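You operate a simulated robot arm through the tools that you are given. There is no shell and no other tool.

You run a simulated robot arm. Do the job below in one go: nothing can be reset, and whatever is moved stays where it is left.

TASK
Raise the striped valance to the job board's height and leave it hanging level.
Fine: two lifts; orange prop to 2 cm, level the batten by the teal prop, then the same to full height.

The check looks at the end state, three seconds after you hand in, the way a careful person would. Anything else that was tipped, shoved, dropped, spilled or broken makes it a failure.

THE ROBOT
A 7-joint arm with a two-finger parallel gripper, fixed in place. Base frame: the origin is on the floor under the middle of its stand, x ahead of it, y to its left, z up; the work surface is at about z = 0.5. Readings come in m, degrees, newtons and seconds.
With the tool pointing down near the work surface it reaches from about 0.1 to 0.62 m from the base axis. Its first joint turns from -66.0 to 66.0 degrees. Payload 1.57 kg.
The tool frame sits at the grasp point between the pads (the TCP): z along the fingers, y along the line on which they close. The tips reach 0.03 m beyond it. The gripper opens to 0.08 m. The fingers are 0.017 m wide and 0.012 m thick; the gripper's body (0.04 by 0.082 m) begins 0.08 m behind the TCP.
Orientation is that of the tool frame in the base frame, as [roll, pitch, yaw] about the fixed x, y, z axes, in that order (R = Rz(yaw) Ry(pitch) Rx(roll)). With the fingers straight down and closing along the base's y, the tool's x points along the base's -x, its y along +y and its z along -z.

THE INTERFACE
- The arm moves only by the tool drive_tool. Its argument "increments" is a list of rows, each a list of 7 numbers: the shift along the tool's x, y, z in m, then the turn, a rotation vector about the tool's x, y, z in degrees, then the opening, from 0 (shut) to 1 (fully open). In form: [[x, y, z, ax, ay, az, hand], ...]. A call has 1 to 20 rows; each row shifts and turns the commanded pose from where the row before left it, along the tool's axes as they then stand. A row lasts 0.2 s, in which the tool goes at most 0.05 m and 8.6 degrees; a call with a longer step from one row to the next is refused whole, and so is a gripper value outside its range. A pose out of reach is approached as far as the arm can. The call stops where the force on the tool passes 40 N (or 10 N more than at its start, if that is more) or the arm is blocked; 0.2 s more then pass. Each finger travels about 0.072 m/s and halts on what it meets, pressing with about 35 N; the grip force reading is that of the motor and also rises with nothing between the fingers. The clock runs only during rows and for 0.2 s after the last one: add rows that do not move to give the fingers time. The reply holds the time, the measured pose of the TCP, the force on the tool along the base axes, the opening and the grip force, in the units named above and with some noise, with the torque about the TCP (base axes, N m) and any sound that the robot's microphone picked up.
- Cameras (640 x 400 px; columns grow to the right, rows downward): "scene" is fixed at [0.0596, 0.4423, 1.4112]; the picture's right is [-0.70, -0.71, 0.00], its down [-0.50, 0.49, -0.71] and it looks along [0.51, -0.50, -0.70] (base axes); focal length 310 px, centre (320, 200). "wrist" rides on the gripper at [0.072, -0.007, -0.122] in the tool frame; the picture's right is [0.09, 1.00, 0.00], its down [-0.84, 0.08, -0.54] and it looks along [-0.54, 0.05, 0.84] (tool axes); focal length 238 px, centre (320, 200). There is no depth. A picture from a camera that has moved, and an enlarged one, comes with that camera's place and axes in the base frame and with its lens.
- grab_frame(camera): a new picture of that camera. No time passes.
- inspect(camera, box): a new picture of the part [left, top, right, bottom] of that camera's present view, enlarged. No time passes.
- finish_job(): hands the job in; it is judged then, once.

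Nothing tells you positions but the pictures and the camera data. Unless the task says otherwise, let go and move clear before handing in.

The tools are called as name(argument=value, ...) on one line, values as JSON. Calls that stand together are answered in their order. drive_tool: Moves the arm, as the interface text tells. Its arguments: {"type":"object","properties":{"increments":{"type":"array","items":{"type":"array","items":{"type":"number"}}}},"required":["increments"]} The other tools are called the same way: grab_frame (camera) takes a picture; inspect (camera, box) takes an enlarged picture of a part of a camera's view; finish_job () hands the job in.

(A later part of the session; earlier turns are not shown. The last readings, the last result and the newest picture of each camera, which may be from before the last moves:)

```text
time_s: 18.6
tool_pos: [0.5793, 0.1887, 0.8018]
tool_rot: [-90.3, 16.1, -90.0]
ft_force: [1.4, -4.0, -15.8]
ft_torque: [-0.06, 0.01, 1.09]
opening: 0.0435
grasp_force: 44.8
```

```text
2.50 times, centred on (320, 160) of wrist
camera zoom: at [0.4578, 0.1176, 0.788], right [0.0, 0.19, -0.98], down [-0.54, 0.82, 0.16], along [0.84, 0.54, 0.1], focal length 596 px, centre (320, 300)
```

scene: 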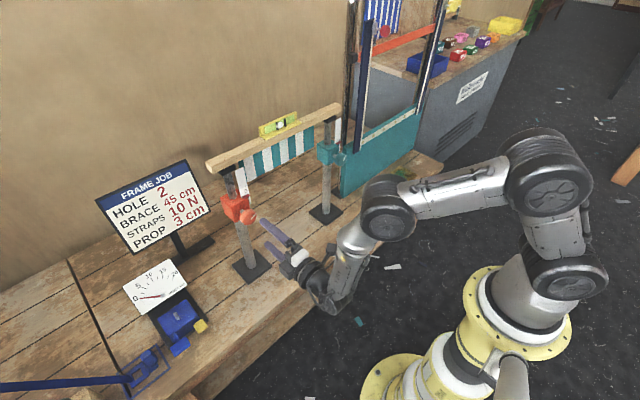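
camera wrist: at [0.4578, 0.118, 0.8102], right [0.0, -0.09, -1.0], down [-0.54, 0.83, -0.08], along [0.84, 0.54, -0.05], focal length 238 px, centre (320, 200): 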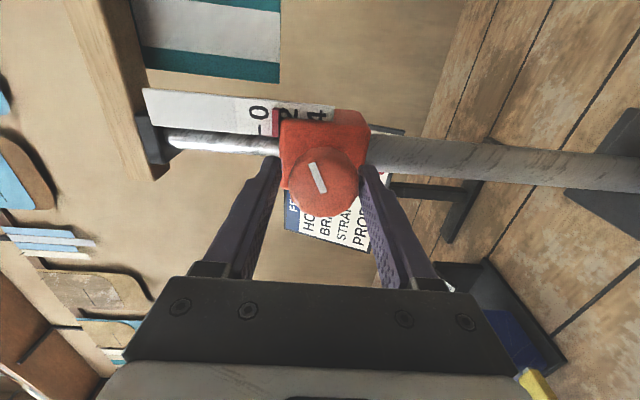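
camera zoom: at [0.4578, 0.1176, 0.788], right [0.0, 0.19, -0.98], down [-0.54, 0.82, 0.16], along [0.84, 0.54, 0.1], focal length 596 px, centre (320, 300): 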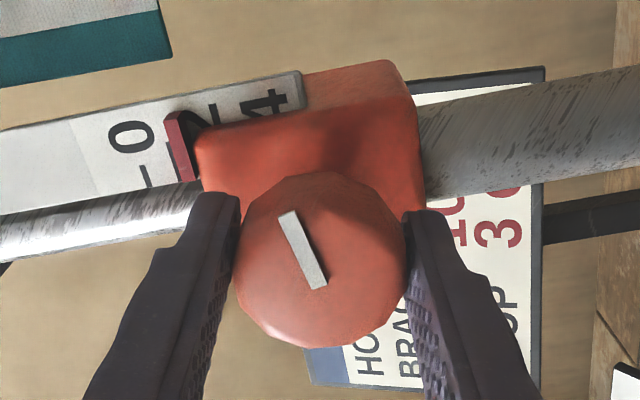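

It works: the orange prop is rising, about 3 mm for 16°. I'll turn another 16° and read the scale.

drive_tool(increments=[[0, 0, 0, 0, 0, 4, 0.3], [0, 0, 0, 0, 0, 4, 0.3], [0, 0, 0, 0, 0, 4, 0.3], [0, 0, 0, 0, 0, 4, 0.3], [0, 0, 0, 0, 0, 0, 0.3]])

inspect(camera="scene", box=[225, 160, 265, 200])

inspect(camera="wrist", box=[220, 80, 420, 240])

inspect(camera="scene", box=[200, 100, 360, 230])

```text
time_s: 19.8
tool_pos: [0.5793, 0.1894, 0.8023]
tool_rot: [-90.2, 32.1, -89.9]
ft_force: [10.1, 0.3, -21.4]
ft_torque: [-0.04, 0.27, -0.76]
opening: 0.0433
grasp_force: 44.9
```

```text
10.00 times, centred on (245, 180) of scene
camera zoom: at [0.0602, 0.4424, 1.4111], right [-0.7, -0.71, 0.0], down [-0.5, 0.49, -0.71], along [0.51, -0.5, -0.7], focal length 3100 px, centre (1070, 400)
```

zoom: 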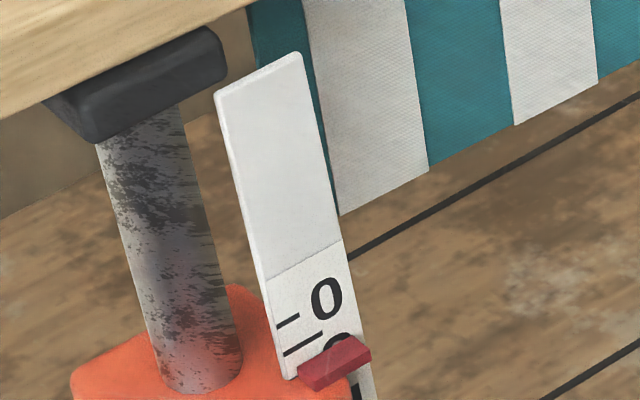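

```text
2.50 times, centred on (320, 160) of wrist
camera zoom: at [0.4576, 0.1242, 0.7689], right [-0.01, 0.45, -0.89], down [-0.54, 0.75, 0.38], along [0.84, 0.49, 0.24], focal length 596 px, centre (320, 300)
```

zoom: 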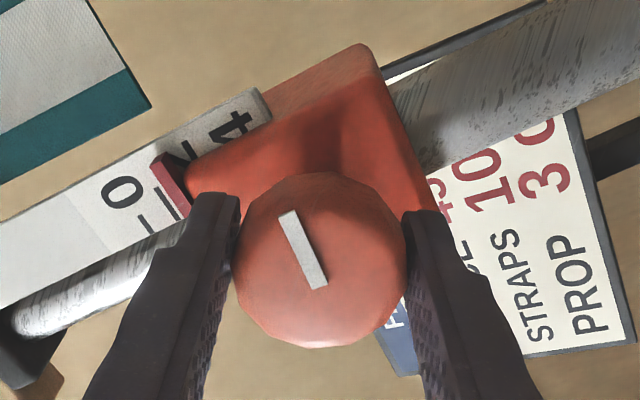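

```text
3.08 times, centred on (280, 165) of scene
camera zoom: at [0.0602, 0.4424, 1.4111], right [-0.7, -0.71, 0.0], down [-0.5, 0.49, -0.71], along [0.51, -0.5, -0.7], focal length 954 px, centre (443, 308)
```

zoom: 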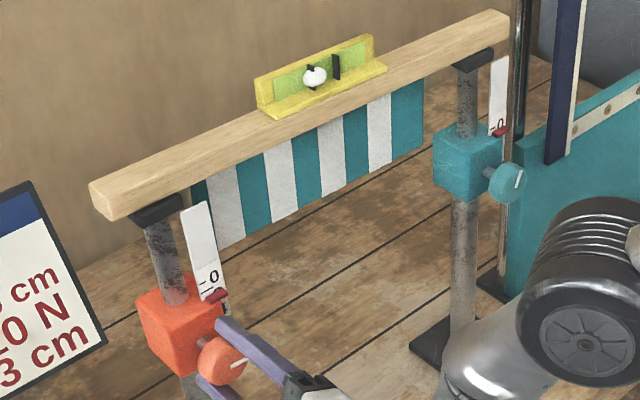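

The prop is climbing. I'll zoom tighter on the pointer from both cameras for an accurate reading.

inspect(camera="wrist", box=[240, 115, 310, 175])

inspect(camera="scene", box=[232, 183, 256, 203])

inspect(camera="scene", box=[318, 118, 354, 168])

```text
6.67 times, centred on (275, 145) of wrist
camera zoom: at [0.4576, 0.1242, 0.7689], right [-0.01, 0.45, -0.89], down [-0.54, 0.75, 0.38], along [0.84, 0.49, 0.24], focal length 1589 px, centre (620, 567)
```

zoom: 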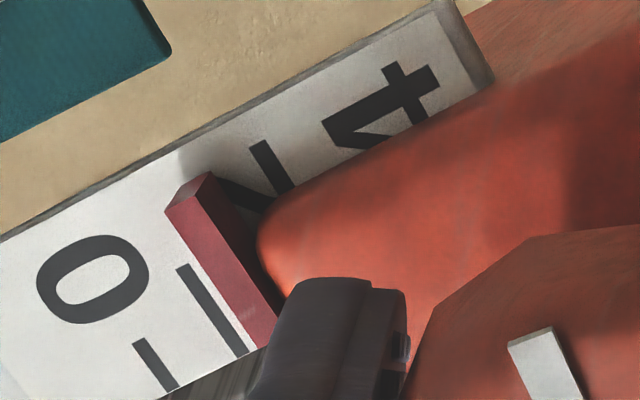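

```text
16.00 times, centred on (244, 193) of scene
camera zoom: at [0.0602, 0.4424, 1.4111], right [-0.7, -0.71, 0.0], down [-0.5, 0.49, -0.71], along [0.51, -0.5, -0.7], focal length 4960 px, centre (1536, 312)
```

zoom: 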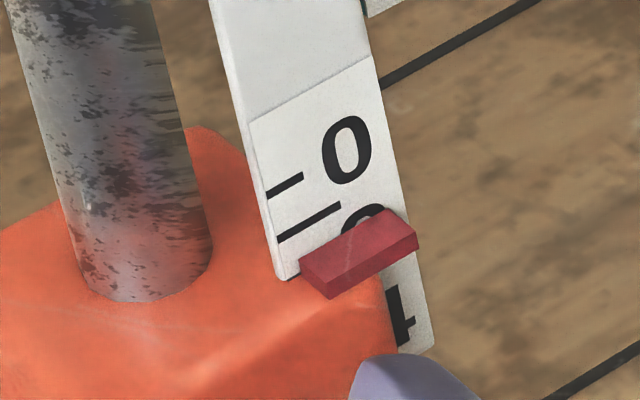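

```text
8.00 times, centred on (336, 143) of scene
camera zoom: at [0.0602, 0.4424, 1.4111], right [-0.7, -0.71, 0.0], down [-0.5, 0.49, -0.71], along [0.51, -0.5, -0.7], focal length 2480 px, centre (192, 656)
```

zoom: 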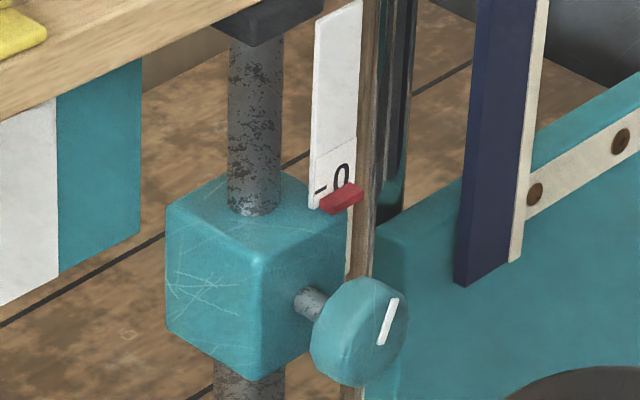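

By geometry, the orange scale now reads about 1.73 cm, at roughly 57° of knob per cm. I'll turn about 15° more to reach 2 cm.

drive_tool(increments=[[0, 0, 0, 0, 0, 4, 0.3], [0, 0, 0, 0, 0, 4, 0.3], [0, 0, 0, 0, 0, 4, 0.3], [0, 0, 0, 0, 0, 3, 0.3], [0, 0, 0, 0, 0, 0, 0.3]])

inspect(camera="wrist", box=[240, 115, 310, 175])

inspect(camera="scene", box=[232, 183, 256, 203])

inspect(camera="scene", box=[200, 100, 360, 230])

```text
time_s: 21.0
tool_pos: [0.5791, 0.1888, 0.801]
tool_rot: [-90.5, 47.2, -90.2]
ft_force: [12.8, -3.0, -22.4]
ft_torque: [-0.03, -0.25, 0.41]
opening: 0.0433
grasp_force: 45.2
```

```text
6.67 times, centred on (275, 145) of wrist
camera zoom: at [0.4574, 0.1351, 0.7532], right [-0.01, 0.67, -0.75], down [-0.54, 0.62, 0.56], along [0.84, 0.41, 0.36], focal length 1589 px, centre (620, 567)
```

zoom: 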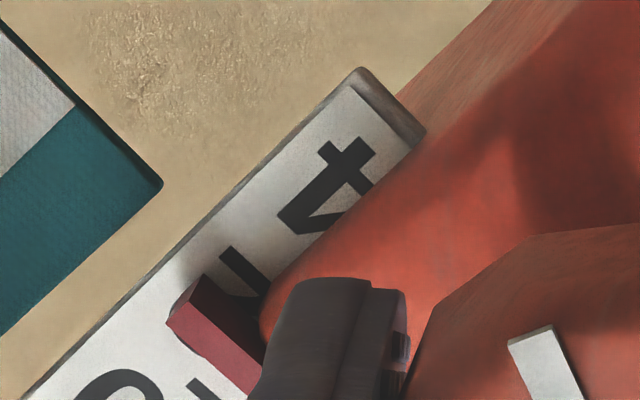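

```text
16.00 times, centred on (244, 193) of scene
camera zoom: at [0.0602, 0.4424, 1.4111], right [-0.7, -0.71, 0.0], down [-0.5, 0.49, -0.71], along [0.51, -0.5, -0.7], focal length 4960 px, centre (1536, 312)
```

zoom: 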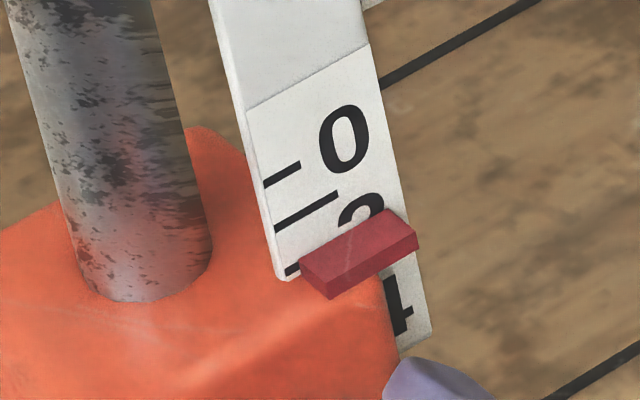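

```text
3.08 times, centred on (280, 165) of scene
camera zoom: at [0.0602, 0.4424, 1.4111], right [-0.7, -0.71, 0.0], down [-0.5, 0.49, -0.71], along [0.51, -0.5, -0.7], focal length 954 px, centre (443, 308)
```

zoom: 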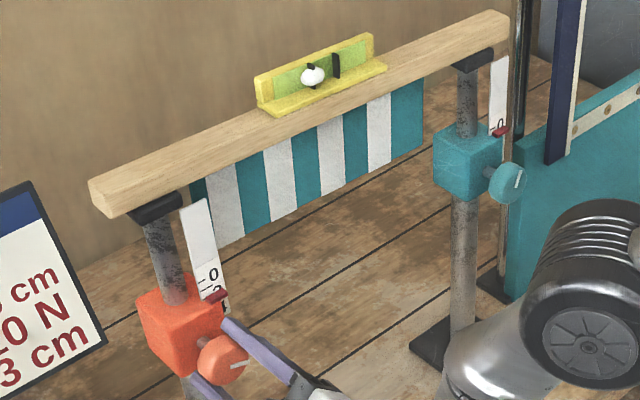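

Orange is at about 2 cm. I'll release the orange knob, back straight off and check it holds.

drive_tool(increments=[[0, 0, 0, 0, 0, 0, 0.7], [0, 0, 0, 0, 0, 0, 1], [0, 0, 0, 0, 0, 0, 1], [0, 0, 0, 0, 0, 0, 1], [0, 0, -0.03, 0, 0, 0, 1], [0, 0, -0.03, 0, 0, 0, 1], [0, 0, -0.03, 0, 0, 0, 1], [0, 0, 0, 0, 0, -8, 1], [0, 0, 0, 0, 0, -8, 1], [0, 0, 0, 0, 0, -8, 1], [0, 0, 0, 0, 0, -8, 1], [0, 0, 0, 0, 0, -8, 1], [0, 0, 0, 0, 0, -7.2, 1], [0, 0, 0, 0, 0, 0, 1]])

inspect(camera="wrist", box=[240, 60, 400, 180])

inspect(camera="wrist", box=[250, 70, 310, 110])

inspect(camera="scene", box=[232, 183, 256, 203])

grab_frame(camera="scene")

```text
time_s: 24.0
tool_pos: [0.4879, 0.1894, 0.8014]
tool_rot: [-90.0, -0.4, -89.8]
ft_force: [-0.5, -1.0, -0.1]
ft_torque: [0.0, -0.02, 0.0]
opening: 0.08
grasp_force: 0.0
```

```text
3.33 times, centred on (320, 120) of wrist
camera zoom: at [0.3684, 0.1172, 0.8091], right [0.0, -0.1, -1.0], down [-0.54, 0.83, -0.08], along [0.84, 0.54, -0.05], focal length 794 px, centre (320, 467)
```

zoom: 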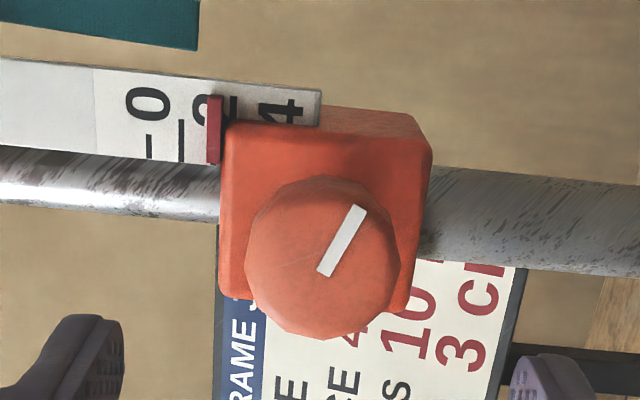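

```text
10.00 times, centred on (280, 90) of wrist
camera zoom: at [0.3684, 0.1172, 0.8091], right [0.0, -0.1, -1.0], down [-0.54, 0.83, -0.08], along [0.84, 0.54, -0.05], focal length 2384 px, centre (720, 1300)
```

zoom: 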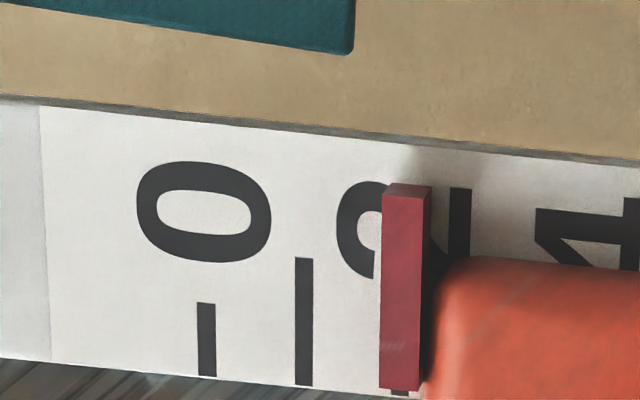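

```text
16.00 times, centred on (244, 193) of scene
camera zoom: at [0.0596, 0.4423, 1.4112], right [-0.7, -0.71, 0.0], down [-0.5, 0.49, -0.71], along [0.51, -0.5, -0.7], focal length 4960 px, centre (1536, 312)
```

zoom: 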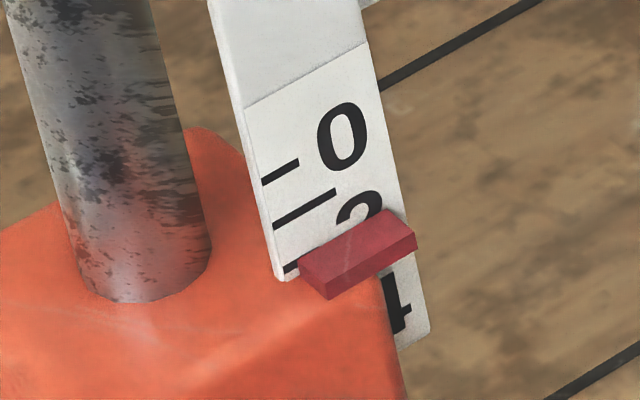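

```text
taken
```

scene: 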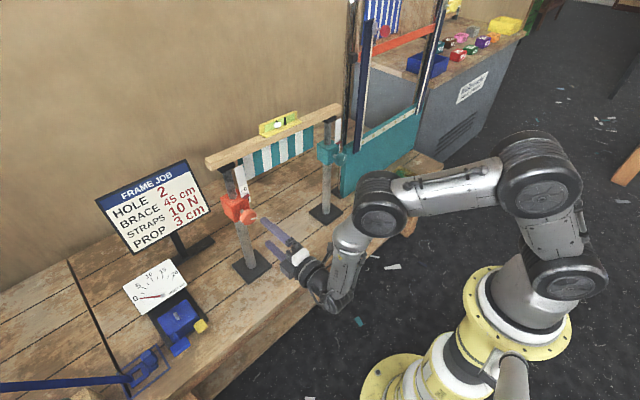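

The orange prop holds and reads about 2.05 cm. I'm clear of it, so I'll slide sideways to stand in front of the teal knob.

drive_tool(increments=[[0.045, 0, 0, 0, 0, 0, 1], [0.045, 0, 0, 0, 0, 0, 1], [0.045, 0, 0, 0, 0, 0, 1], [0.045, 0, 0, 0, 0, 0, 1], [0.045, 0, 0, 0, 0, 0, 1], [0.045, 0, 0, 0, 0, 0, 1], [0.045, 0, 0, 0, 0, 0, 1], [0.045, 0, 0, 0, 0, 0, 1], [0, 0, 0, 0, 0, 0, 1], [0, 0, 0, 0, 0, 0, 1]])

grab_frame(camera="wrist")

grab_frame(camera="scene")

inspect(camera="wrist", box=[240, 60, 400, 180])

inspect(camera="wrist", box=[250, 70, 310, 110])

```text
time_s: 26.2
tool_pos: [0.4749, 0.0638, 0.802]
tool_rot: [-90.0, -0.2, -90.7]
ft_force: [0.3, 0.1, 0.2]
ft_torque: [0.01, 0.04, 0.0]
opening: 0.0802
grasp_force: 0.0
out of reach, approached as far as the arm can: row 3, 4, 5, 6, 7, 8
```

```text
taken
camera wrist: at [0.3529, -0.0051, 0.8087], right [0.0, -0.1, -1.0], down [-0.53, 0.84, -0.08], along [0.85, 0.53, -0.05], focal length 238 px, centre (320, 200)
```

wrist: 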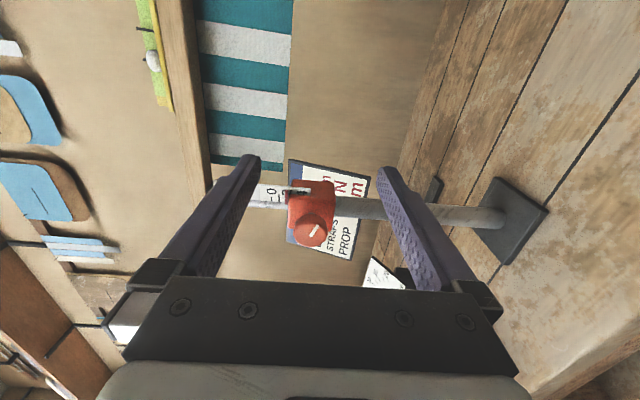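

```text
taken
```

scene: 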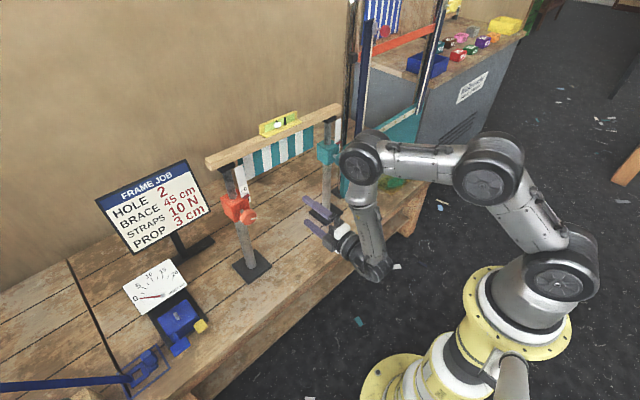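

```text
3.33 times, centred on (320, 120) of wrist
camera zoom: at [0.3529, -0.0051, 0.8087], right [0.0, -0.1, -1.0], down [-0.53, 0.84, -0.08], along [0.85, 0.53, -0.05], focal length 794 px, centre (320, 467)
```

zoom: 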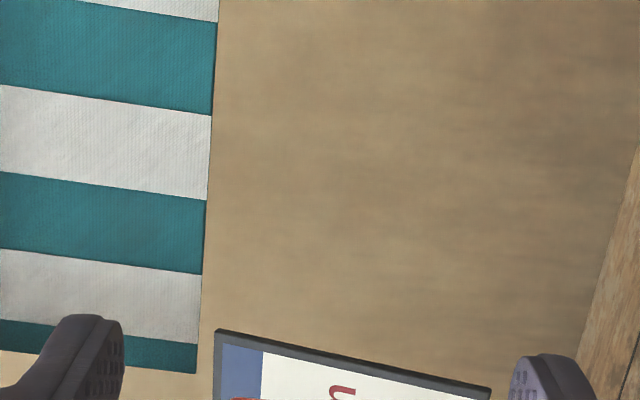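

```text
10.00 times, centred on (280, 90) of wrist
camera zoom: at [0.3529, -0.0051, 0.8087], right [0.0, -0.1, -1.0], down [-0.53, 0.84, -0.08], along [0.85, 0.53, -0.05], focal length 2384 px, centre (720, 1300)
```

zoom: 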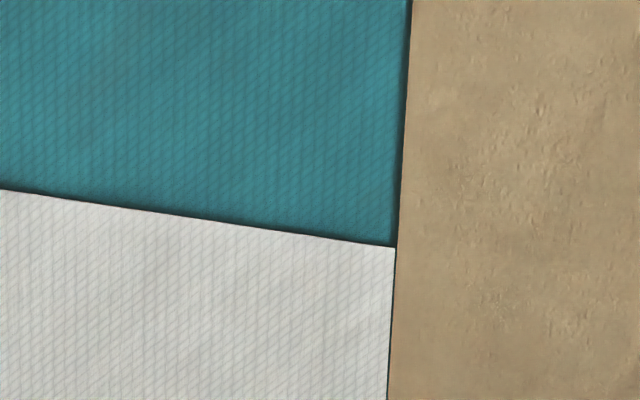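

The arm hit a joint limit at y≈0.06 in this wrist posture, though nothing was touched. I'll roll back to φ=0, tilt to pointing down at a safe spot, cross over to the teal side that way, then tilt up again there.

drive_tool(increments=[[0, 0, 0, 0, 0, 8.18, 1], [0, 0, 0, 0, 0, 8.18, 1], [0, 0, 0, 0, 0, 8.18, 1], [0, 0, 0, 0, 0, 8.18, 1], [0, 0, 0, 0, 0, 8.18, 1], [0, 0, 0, 0, 0, 8.18, 1], [0, 0, 0, 0, 0, 8.18, 1], [0, 0, 0, 0, 0, 8.18, 1], [0, 0, 0, 0, 0, 8.18, 1], [0, 0, 0, 0, 0, 8.18, 1], [0, 0, 0, 0, 0, 8.18, 1], [0, 0, 0, 0, 0, 0, 1]])

```text
time_s: 28.8
tool_pos: [0.4807, 0.0724, 0.8056]
tool_rot: [-87.5, 83.8, -87.9]
ft_force: [0.2, 0.9, 0.4]
ft_torque: [0.0, 0.02, -0.03]
opening: 0.0797
grasp_force: 0.0
out of reach, approached as far as the arm can: row 10, 11
```

I'm near the roll limit again here (φ≈-6°). I'll now tilt back to pointing down in stages.

drive_tool(increments=[[-0.01, 0, 0, 0, 7.5, 0, 1], [-0.01, 0, 0, 0, 7.5, 0, 1], [-0.01, 0, 0, 0, 7.5, 0, 1], [-0.01, 0, 0, 0, 7.5, 0, 1], [-0.01, 0, 0, 0, 7.5, 0, 1], [-0.01, 0, 0, 0, 7.5, 0, 1], [0, 0, 0, 0, 0, 0, 1]])

```text
time_s: 30.4
tool_pos: [0.4978, 0.0787, 0.8593]
tool_rot: [-171.1, 44.6, -174.0]
ft_force: [0.0, -0.2, 0.3]
ft_torque: [-0.02, 0.03, 0.01]
opening: 0.0798
grasp_force: 0.0
```

drive_tool(increments=[[0, 0, 0, 0, 7.5, 0, 1], [0, 0, 0, 0, 7.5, 0, 1], [0, 0, 0, 0, 7.5, 0, 1], [0, 0, 0, 0, 7.5, 0, 1], [0, 0, 0, 0, 7.5, 0, 1], [0, 0, 0, 0, 7, 0, 1], [0, 0, 0, 0, 0, 0, 1]])

grab_frame(camera="scene")

```text
time_s: 32.0
tool_pos: [0.4975, 0.078, 0.8598]
tool_rot: [-173.7, 0.5, 179.7]
ft_force: [-0.3, -0.4, -0.3]
ft_torque: [-0.01, 0.01, 0.01]
opening: 0.0801
grasp_force: 0.1
```

```text
taken
```

scene: 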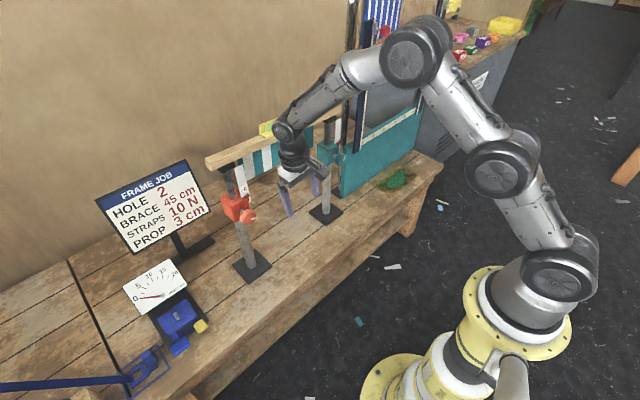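

The tool points down at (0.498, 0.078, 0.860). I'll level it, then slide across to y≈-0.17 at the same x.

drive_tool(increments=[[0, 0, -0.03, -6.3, 0, 0, 1], [0, -0.041, 0, 0, 0, 0, 1], [0, -0.041, 0, 0, 0, 0, 1], [0, -0.041, 0, 0, 0, 0, 1], [0, -0.041, 0, 0, 0, 0, 1], [0, -0.041, 0, 0, 0, 0, 1], [0, -0.041, 0, 0, 0, 0, 1], [0, 0, 0, 0, 0, 0, 1]])

grab_frame(camera="scene")

grab_frame(camera="wrist")

```text
time_s: 33.8
tool_pos: [0.4971, -0.1694, 0.8894]
tool_rot: [180.0, 0.4, 179.8]
ft_force: [-1.2, -0.1, 0.6]
ft_torque: [0.02, 0.01, -0.02]
opening: 0.0798
grasp_force: 0.1
```

```text
taken
```

scene: 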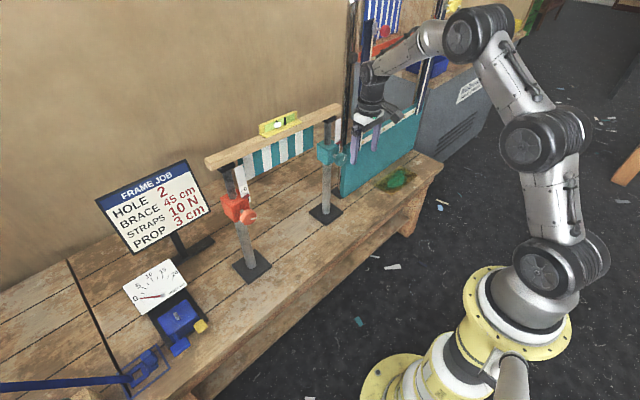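

```text
taken
camera wrist: at [0.4262, -0.1743, 1.0102], right [-0.09, 1.0, 0.0], down [0.83, 0.07, 0.55], along [0.55, 0.05, -0.84], focal length 238 px, centre (320, 200)
```

wrist: 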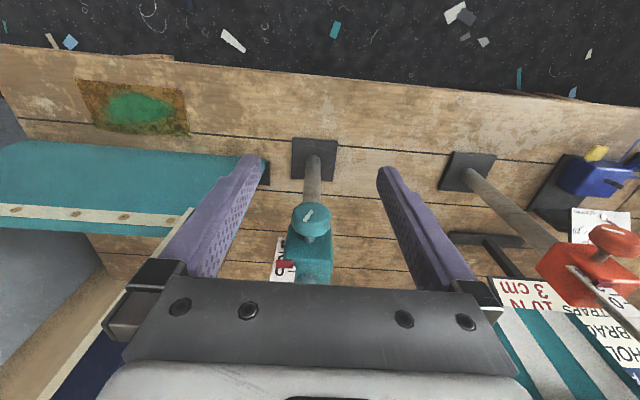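

The teal knob appears near (0.59, -0.168, 0.80). I'll roll -90° while pointing down, then check.

drive_tool(increments=[[0, 0, 0, 0, 0, -8.2, 1], [0, 0, 0, 0, 0, -8.2, 1], [0, 0, 0, 0, 0, -8.2, 1], [0, 0, 0, 0, 0, -8.2, 1], [0, 0, 0, 0, 0, -8.2, 1], [0, 0, 0, 0, 0, -8.2, 1], [0, 0, 0, 0, 0, -8.2, 1], [0, 0, 0, 0, 0, -8.2, 1], [0, 0, 0, 0, 0, -8.2, 1], [0, 0, 0, 0, 0, -8.2, 1], [0, 0, 0, 0, 0, -8, 1], [0, 0, 0, 0, 0, 0, 1]])

```text
time_s: 36.4
tool_pos: [0.4982, -0.1648, 0.8904]
tool_rot: [-179.5, 0.0, -90.1]
ft_force: [0.2, -0.5, -1.3]
ft_torque: [0.02, 0.01, -0.02]
opening: 0.0801
grasp_force: 0.0
```

drive_tool(increments=[[0, 0, 0, 7.5, 0, 0, 1], [0, 0, 0, 7.5, 0, 0, 1], [0, 0, 0, 7.5, 0, 0, 1], [0, 0, 0, 7.5, 0, 0, 1], [0, 0, 0, 7.5, 0, 0, 1], [0, 0, 0, 7.5, 0, 0, 1], [0, 0, 0, 0, 0, 0, 1]])

grab_frame(camera="scene")

```text
time_s: 38.0
tool_pos: [0.4974, -0.166, 0.8905]
tool_rot: [-134.5, -0.1, -90.3]
ft_force: [0.2, 0.4, -0.1]
ft_torque: [0.0, -0.01, 0.01]
opening: 0.08
grasp_force: 0.0
```

```text
taken
```

scene: 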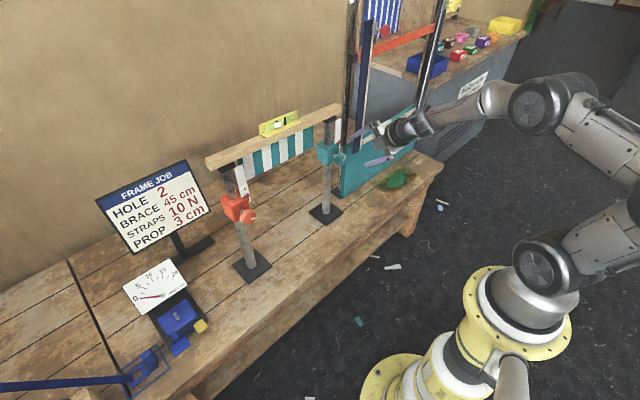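

drive_tool(increments=[[0, 0, 0, 7.5, 0, 0, 1], [0, 0, 0, 7.5, 0, 0, 1], [0, 0, 0, 7.5, 0, 0, 1], [0, 0, 0, 7.5, 0, 0, 1], [0, 0, 0, 7.5, 0, 0, 1], [0, 0, 0, 7.5, 0, 0, 1], [0, 0, 0, 0, 0, 0, 1]])

grab_frame(camera="scene")

grab_frame(camera="wrist")

```text
time_s: 39.6
tool_pos: [0.6544, -0.1936, 1.0515]
tool_rot: [-106.0, 0.3, -90.6]
ft_force: [-0.1, 0.0, 0.0]
ft_torque: [0.03, -0.01, 0.0]
opening: 0.0799
grasp_force: 0.1
out of reach, approached as far as the arm can: row 1, 2, 3, 4, 5, 6
```

```text
taken
```

scene: 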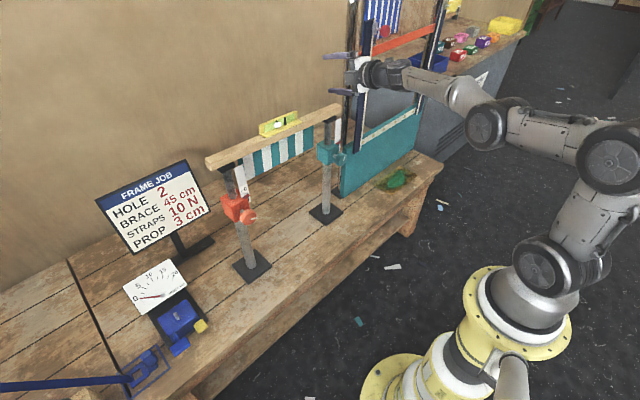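

```text
taken
camera wrist: at [0.5387, -0.2655, 1.091], right [-0.27, -0.08, -0.96], down [-0.53, 0.84, 0.08], along [0.8, 0.53, -0.28], focal length 238 px, centre (320, 200)
```

wrist: 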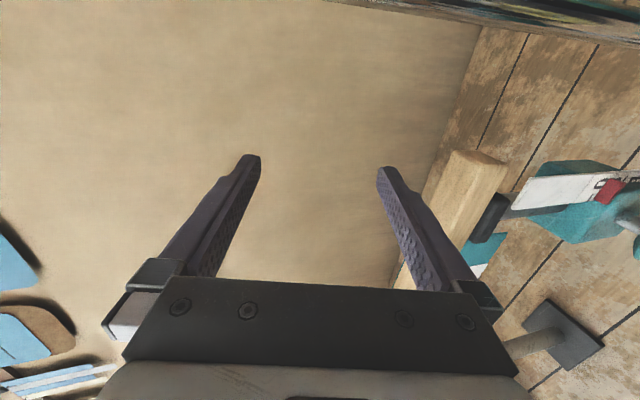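

The IK ran out of reach in that roll and the hand drifted up and forward over the batten end, with no contact (force ≈0). I'll carefully back out along -x while tilting back toward down, a few rows at a time.

drive_tool(increments=[[0, 0.0055, -0.0192, -4, 0, 0, 1], [0, 0.008, -0.0183, -7.5, 0, 0, 1], [0, 0.0103, -0.0171, -7.5, 0, 0, 1]])

grab_frame(camera="scene")

```text
time_s: 40.4
tool_pos: [0.5938, -0.1958, 1.0474]
tool_rot: [-123.7, 0.0, -90.3]
ft_force: [0.2, -0.2, -0.6]
ft_torque: [0.0, -0.01, -0.05]
opening: 0.0799
grasp_force: 0.0
```

```text
taken
```

scene: 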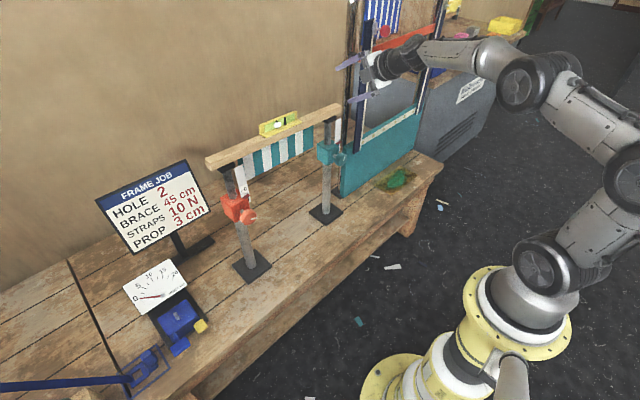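

drive_tool(increments=[[0, 0.0111, -0.0166, -7.5, 0, 0, 1], [0, 0.0133, -0.015, -7.5, 0, 0, 1], [0, 0.0151, -0.0132, -7.5, 0, 0, 1], [0, 0.0166, -0.0111, -7.5, 0, 0, 1], [0, 0.0179, -0.0089, -7.5, 0, 0, 1], [0, 0, 0, -7.5, 0, 0, 1], [0, 0, 0, -7.5, 0, 0, 1], [0, 0, 0, -3.8, 0, 0, 1], [0, 0, 0, 0, 0, 0, 1]])

```text
time_s: 42.4
tool_pos: [0.4955, -0.1921, 1.0462]
tool_rot: [-180.0, 0.0, -90.4]
ft_force: [-0.3, -0.1, -0.3]
ft_torque: [-0.03, -0.01, 0.01]
opening: 0.0798
grasp_force: 0.0
```

Back to pointing straight down at (0.496, -0.192, 1.046). I'll roll back to φ=0, which mirrors what worked at the orange side, lower a little, and tilt up there in small checked steps.

drive_tool(increments=[[0, 0, 0, 0, 0, 8.2, 1], [0, 0, 0, 0, 0, 8.2, 1], [0, 0, 0, 0, 0, 8.2, 1], [0, 0, 0, 0, 0, 8.2, 1], [0, 0, 0, 0, 0, 8.2, 1], [0, 0, 0, 0, 0, 8.2, 1], [0, 0, 0, 0, 0, 8.2, 1], [0, 0, 0, 0, 0, 8.2, 1], [0, 0, 0, 0, 0, 8.2, 1], [0, 0, 0, 0, 0, 8.2, 1], [0, 0, 0, 0, 0, 8.2, 1], [0, 0.012, 0.04, 0, 0, 0, 1], [0, 0.012, 0.04, 0, 0, 0, 1], [0, 0, 0, 0, 0, 0, 1]])

grab_frame(camera="scene")

```text
time_s: 45.4
tool_pos: [0.4952, -0.1697, 0.9667]
tool_rot: [180.0, 0.1, 179.5]
ft_force: [0.2, 0.3, -0.6]
ft_torque: [-0.01, -0.02, 0.03]
opening: 0.0801
grasp_force: 0.1
```

```text
taken
```

scene: 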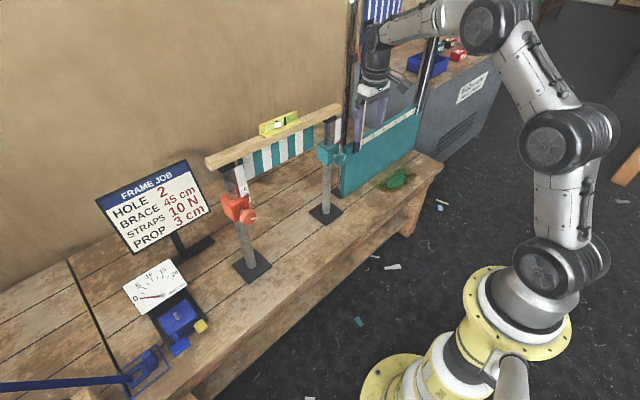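

drive_tool(increments=[[0, 0, 0, 0, -7.5, 0, 1], [0, 0, 0, 0, -7.5, 0, 1], [0, 0, 0, 0, -7.5, 0, 1], [0, 0, 0, 0, -7.5, 0, 1], [0, 0, 0, 0, -7.5, 0, 1], [0, 0, 0, 0, -7.5, 0, 1], [0, 0, 0, 0, -7.5, 0, 1]])

```text
time_s: 47.0
tool_pos: [0.496, -0.1699, 0.968]
tool_rot: [-179.8, 52.8, 179.7]
ft_force: [0.0, -0.2, -0.3]
ft_torque: [-0.01, -0.04, -0.02]
opening: 0.08
grasp_force: 0.1
```

drive_tool(increments=[[0, 0, 0, 0, -7.5, 0, 1], [0, 0, 0, 0, -7.5, 0, 1]])

```text
time_s: 47.6
tool_pos: [0.4948, -0.1696, 0.9676]
tool_rot: [-180.0, 67.7, 179.6]
ft_force: [0.4, 0.1, 0.2]
ft_torque: [0.0, -0.01, 0.01]
opening: 0.0797
grasp_force: 0.0
```

drive_tool(increments=[[0, 0, 0, 0, -7.5, 0, 1], [0, 0, 0, 0, -7.5, 0, 1]])

```text
time_s: 48.2
tool_pos: [0.4943, -0.1691, 0.967]
tool_rot: [-179.3, 82.7, -179.9]
ft_force: [0.1, -0.2, -0.3]
ft_torque: [-0.01, -0.01, 0.01]
opening: 0.08
grasp_force: 0.1
```

This route works with no reach warnings. I'll finish the tilt and look.

drive_tool(increments=[[0, 0, 0, 0, -7.3, 0, 1], [0, 0, 0, 0, 0, 0, 1]])

grab_frame(camera="wrist")

grab_frame(camera="scene")

```text
time_s: 48.8
tool_pos: [0.4956, -0.1695, 0.9673]
tool_rot: [-117.2, 89.8, -117.7]
ft_force: [0.7, 0.7, 0.1]
ft_torque: [0.02, 0.0, -0.01]
opening: 0.0799
grasp_force: 0.0
```

```text
taken
camera wrist: at [0.3733, -0.1747, 0.8951], right [0.01, 1.0, -0.09], down [-0.54, 0.08, 0.84], along [0.84, 0.04, 0.54], focal length 238 px, centre (320, 200)
```

wrist: 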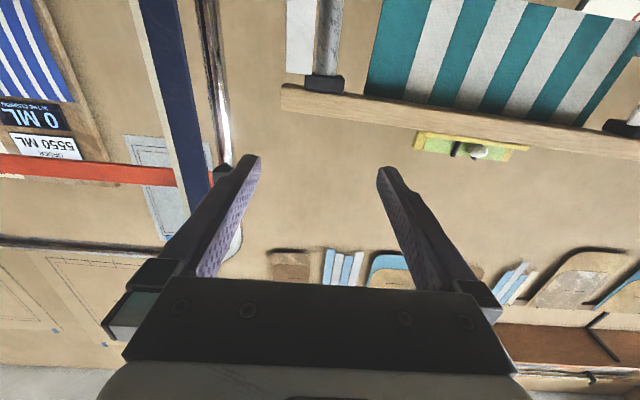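

```text
taken
```

scene: 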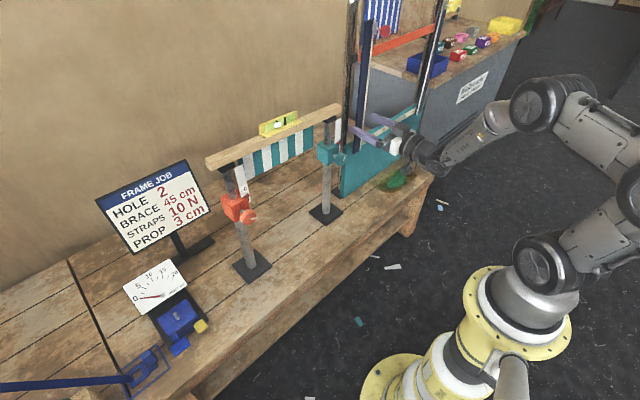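

The tool points along +x on the teal side. I'll descend to the knob's height in checked steps, with tips at x≈0.526, well short of the knob.

drive_tool(increments=[[0.033, 0, 0, 0, 0, 0, 1], [0.033, 0, 0, 0, 0, 0, 1], [0.033, 0, 0, 0, 0, 0, 1]])

```text
time_s: 49.6
tool_pos: [0.4952, -0.1697, 0.8676]
tool_rot: [-135.8, 89.9, -136.4]
ft_force: [-0.3, 0.3, -0.3]
ft_torque: [-0.02, -0.02, 0.04]
opening: 0.08
grasp_force: 0.1
```

drive_tool(increments=[[0.033, 0, 0, 0, 0, 0, 1], [0.033, 0, 0, 0, 0, 0, 1], [0, 0, 0, 0, 0, 0, 1]])

grab_frame(camera="wrist")

inspect(camera="wrist", box=[270, 70, 370, 170])

grab_frame(camera="scene")

```text
time_s: 50.4
tool_pos: [0.4954, -0.1694, 0.8025]
tool_rot: [-178.7, 89.9, -179.0]
ft_force: [-0.3, 0.4, -0.4]
ft_torque: [0.01, 0.01, -0.03]
opening: 0.08
grasp_force: 0.0
```

```text
taken
camera wrist: at [0.3742, -0.1751, 0.7295], right [0.01, 1.0, -0.09], down [-0.54, 0.08, 0.84], along [0.84, 0.04, 0.54], focal length 238 px, centre (320, 200)
```

wrist: 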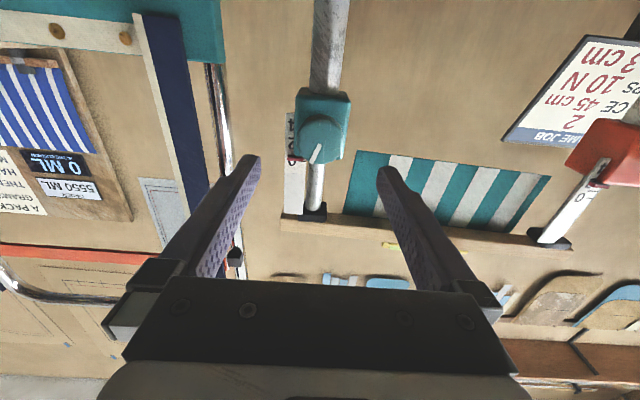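

```text
4.00 times, centred on (320, 120) of wrist
camera zoom: at [0.3742, -0.1751, 0.7295], right [0.01, 1.0, -0.09], down [-0.54, 0.08, 0.84], along [0.84, 0.04, 0.54], focal length 953 px, centre (320, 520)
```

zoom: 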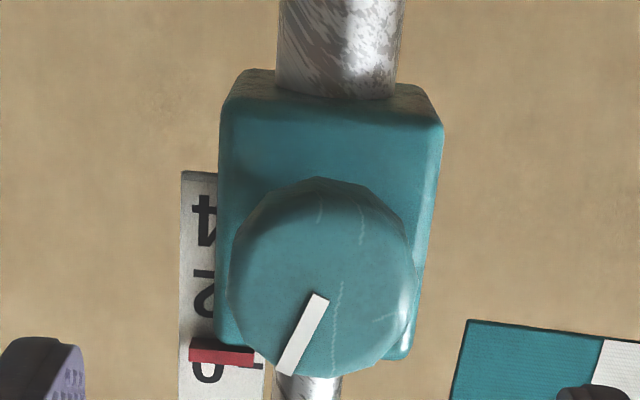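

```text
taken
```

scene: 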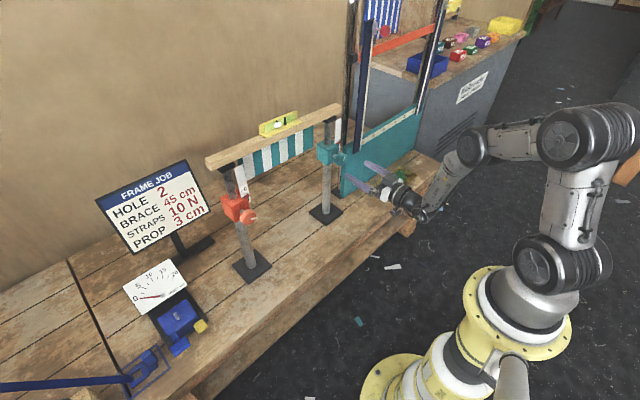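

The teal knob is at about (0.585, -0.170, 0.8025), almost exactly on my axis. I'll check the roll range here in small steps before gripping.

drive_tool(increments=[[0, 0, 0, 0, 0, 8, 1], [0, 0, 0, 0, 0, 8, 1]])

```text
time_s: 51.0
tool_pos: [0.4957, -0.1695, 0.8037]
tool_rot: [90.3, 73.9, 89.9]
ft_force: [-0.2, -0.3, 0.0]
ft_torque: [0.0, 0.01, 0.02]
opening: 0.0801
grasp_force: 0.1
```

drive_tool(increments=[[0, 0, 0, 0, 0, 8, 1], [0, 0, 0, 0, 0, 8, 1], [0, 0, 0, 0, 0, 8, 1], [0, 0, 0, 0, 0, 8, 1]])

```text
time_s: 52.0
tool_pos: [0.4941, -0.1695, 0.8021]
tool_rot: [90.1, 41.9, 89.6]
ft_force: [0.8, 1.0, -0.4]
ft_torque: [0.02, 0.0, 0.01]
opening: 0.0802
grasp_force: 0.0
```

drive_tool(increments=[[0, 0, 0, 0, 0, 8.4, 1], [0, 0, 0, 0, 0, 8.4, 1], [0, 0, 0, 0, 0, 8.4, 1], [0, 0, 0, 0, 0, 8.4, 1], [0, 0, 0, 0, 0, 8.4, 1], [0, 0, 0, 0, 0, 0, 1]])

grab_frame(camera="wrist")

inspect(camera="wrist", box=[240, 60, 400, 180])

```text
time_s: 53.4
tool_pos: [0.4955, -0.1688, 0.8023]
tool_rot: [90.1, -0.1, 89.5]
ft_force: [0.8, 0.3, -0.1]
ft_torque: [-0.05, 0.03, 0.02]
opening: 0.0801
grasp_force: 0.0
```

```text
taken
camera wrist: at [0.374, -0.0952, 0.7953], right [0.0, 0.09, 1.0], down [-0.55, -0.83, 0.08], along [0.84, -0.55, 0.05], focal length 238 px, centre (320, 200)
```

wrist: 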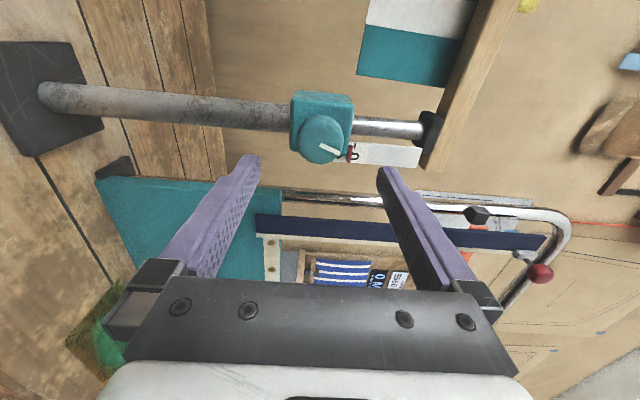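

```text
3.33 times, centred on (320, 120) of wrist
camera zoom: at [0.374, -0.0952, 0.7953], right [0.0, 0.09, 1.0], down [-0.55, -0.83, 0.08], along [0.84, -0.55, 0.05], focal length 794 px, centre (320, 467)
```

zoom: 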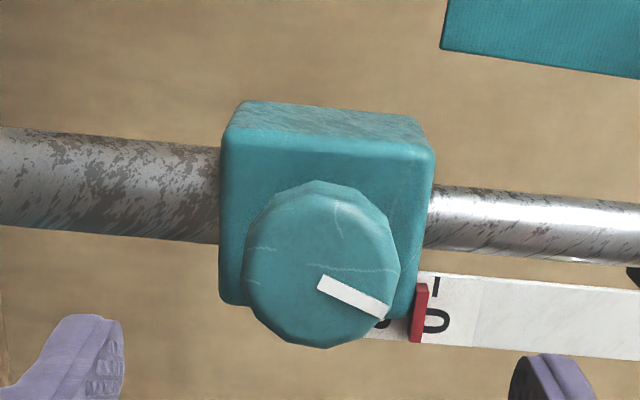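

The roll range here goes to at least +90°. I'll go back to φ≈0, move onto the teal knob with open fingers, and check centring before closing.

drive_tool(increments=[[0, 0, 0, 0, 0, -8.1, 1], [0, 0, 0, 0, 0, -8.1, 1], [0, 0, 0, 0, 0, -8.1, 1], [0, 0, 0, 0, 0, -8.1, 1], [0, 0, 0, 0, 0, -8.1, 1], [0, 0, 0, 0, 0, -8.1, 1], [0, 0, 0, 0, 0, -8.1, 1], [0, 0, 0, 0, 0, -8.1, 1], [0, 0, 0, 0, 0, -8.1, 1], [0, 0, 0, 0, 0, -8.1, 1], [0, 0, 0, 0, 0, -8.1, 1], [0, 0, 0.02, 0, 0, 0, 1], [0, 0, 0.02, 0, 0, 0, 1], [0, 0, 0, 0, 0, 0, 1]])

inspect(camera="wrist", box=[240, 90, 400, 210])

```text
time_s: 56.4
tool_pos: [0.5339, -0.1688, 0.801]
tool_rot: [99.3, 89.2, 98.8]
ft_force: [-0.5, -0.3, 1.0]
ft_torque: [-0.03, 0.04, 0.03]
opening: 0.0801
grasp_force: 0.0
```

```text
3.33 times, centred on (320, 150) of wrist
camera zoom: at [0.4138, -0.1726, 0.7287], right [0.01, 1.0, -0.08], down [-0.54, 0.07, 0.84], along [0.84, 0.03, 0.54], focal length 794 px, centre (320, 367)
```

zoom: 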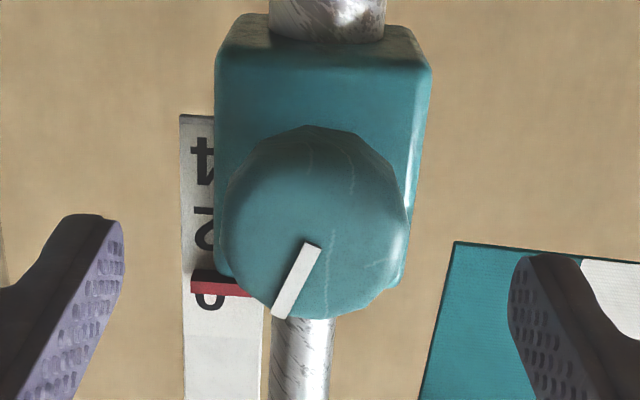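

Centring looks within about 1.5 mm. I'll advance around the teal knob and close partway for a check.

drive_tool(increments=[[-0.0005, -0.001, 0.014, -0.5, 0, 0, 1], [0, 0, 0.014, 0, 0, 0, 1], [0, 0, 0.014, 0, 0, 0, 1], [0, 0, 0, 0, 0, 0, 0.64], [0, 0, 0, 0, 0, 0, 0.64], [0, 0, 0, 0, 0, 0, 0.64]])

inspect(camera="wrist", box=[240, 120, 400, 240])

inspect(camera="scene", box=[310, 110, 390, 180])

```text
time_s: 57.8
tool_pos: [0.5768, -0.1715, 0.8024]
tool_rot: [97.4, 89.1, 97.5]
ft_force: [-0.6, 0.5, 0.8]
ft_torque: [-0.02, 0.03, -0.01]
opening: 0.0512
grasp_force: 0.0
```

```text
3.33 times, centred on (320, 180) of wrist
camera zoom: at [0.4554, -0.1761, 0.7304], right [0.0, 1.0, -0.08], down [-0.54, 0.06, 0.84], along [0.84, 0.04, 0.54], focal length 794 px, centre (320, 267)
```

zoom: 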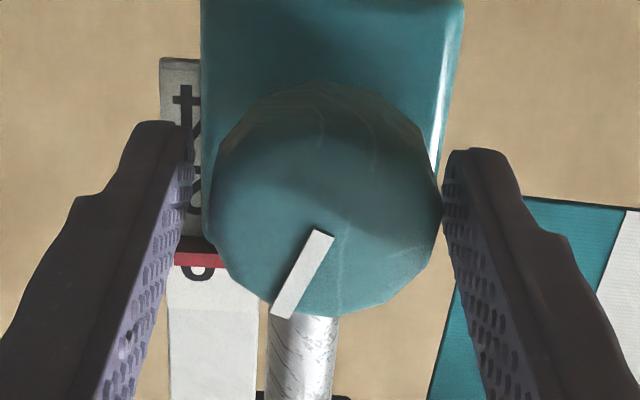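

```text
5.71 times, centred on (350, 145) of scene
camera zoom: at [0.0596, 0.4423, 1.4112], right [-0.7, -0.71, 0.0], down [-0.5, 0.49, -0.71], along [0.51, -0.5, -0.7], focal length 1771 px, centre (149, 514)
```

zoom: 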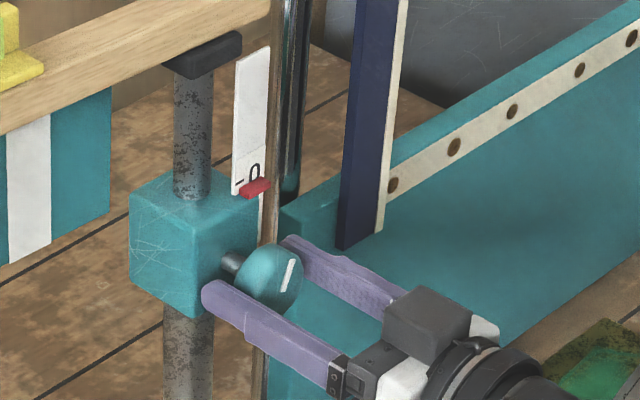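

The knob is nearly centred. I'll close slowly and check the forces.

drive_tool(increments=[[0, 0.0005, 0, 0, 0, 0, 0.6], [0, 0, 0, 0, 0, 0, 0.57], [0, 0, 0, 0, 0, 0, 0.54], [0, 0, 0, 0, 0, 0, 0.51], [0, 0, 0, 0, 0, 0, 0.48], [0, 0, 0, 0, 0, 0, 0.46], [0, 0, 0, 0, 0, 0, 0.46]])

```text
time_s: 59.4
tool_pos: [0.5771, -0.1701, 0.8032]
tool_rot: [97.1, 89.1, 97.2]
ft_force: [-1.0, -3.1, 0.7]
ft_torque: [-0.04, 0.02, -0.09]
opening: 0.0431
grasp_force: 45.1
```

A clean grip with little side force. I'll test a 12° clockwise turn and see whether teal rises or falls.

drive_tool(increments=[[0, 0, 0, 0, 0, 4, 0.3], [0, 0, 0, 0, 0, 4, 0.3], [0, 0, 0, 0, 0, 4, 0.3], [0, 0, 0, 0, 0, 0, 0.3]])

inspect(camera="scene", box=[310, 110, 390, 180])

inspect(camera="scene", box=[326, 130, 350, 150])

inspect(camera="scene", box=[250, 105, 310, 145])

inspect(camera="wrist", box=[240, 120, 400, 240])

```text
time_s: 60.4
tool_pos: [0.5772, -0.1707, 0.8028]
tool_rot: [90.0, 77.0, 89.9]
ft_force: [-7.4, -6.2, 6.6]
ft_torque: [-0.04, 0.44, -0.13]
opening: 0.0435
grasp_force: 44.7
```

```text
5.71 times, centred on (350, 145) of scene
camera zoom: at [0.0593, 0.4422, 1.4112], right [-0.7, -0.71, 0.0], down [-0.5, 0.49, -0.71], along [0.51, -0.5, -0.7], focal length 1771 px, centre (149, 514)
```

zoom: 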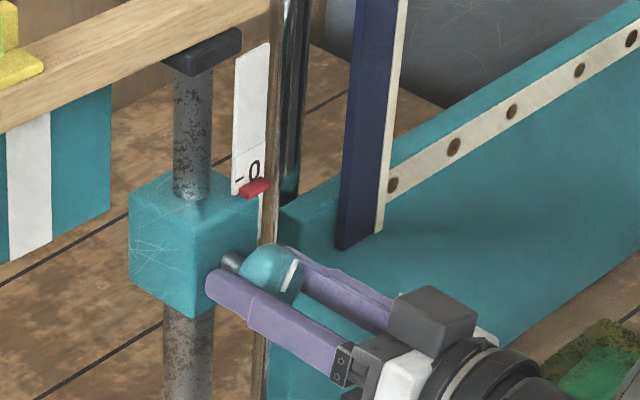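

```text
16.00 times, centred on (338, 140) of scene
camera zoom: at [0.0593, 0.4422, 1.4112], right [-0.7, -0.71, 0.0], down [-0.5, 0.49, -0.71], along [0.51, -0.5, -0.7], focal length 4960 px, centre (32, 1160)
```

zoom: 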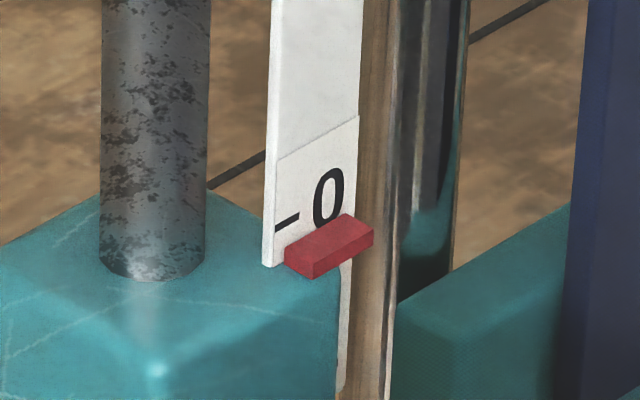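

```text
10.00 times, centred on (280, 125) of scene
camera zoom: at [0.0593, 0.4422, 1.4112], right [-0.7, -0.71, 0.0], down [-0.5, 0.49, -0.71], along [0.51, -0.5, -0.7], focal length 3100 px, centre (720, 950)
```

zoom: 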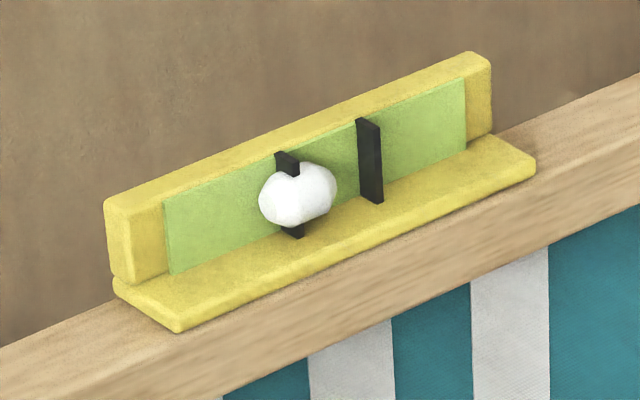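

```text
3.33 times, centred on (320, 180) of wrist
camera zoom: at [0.4558, -0.1601, 0.7307], right [0.0, 0.99, 0.13], down [-0.54, -0.11, 0.83], along [0.84, -0.07, 0.54], focal length 794 px, centre (320, 267)
```

zoom: 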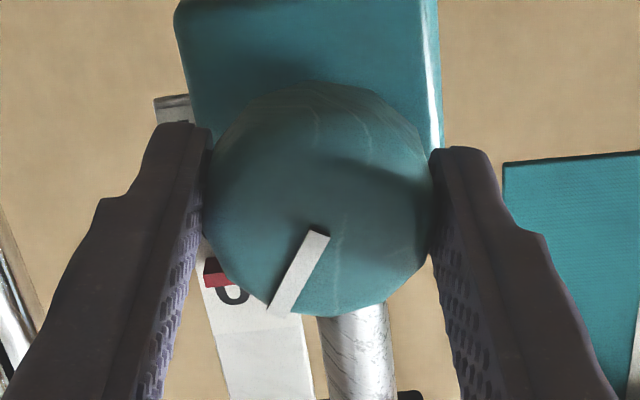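

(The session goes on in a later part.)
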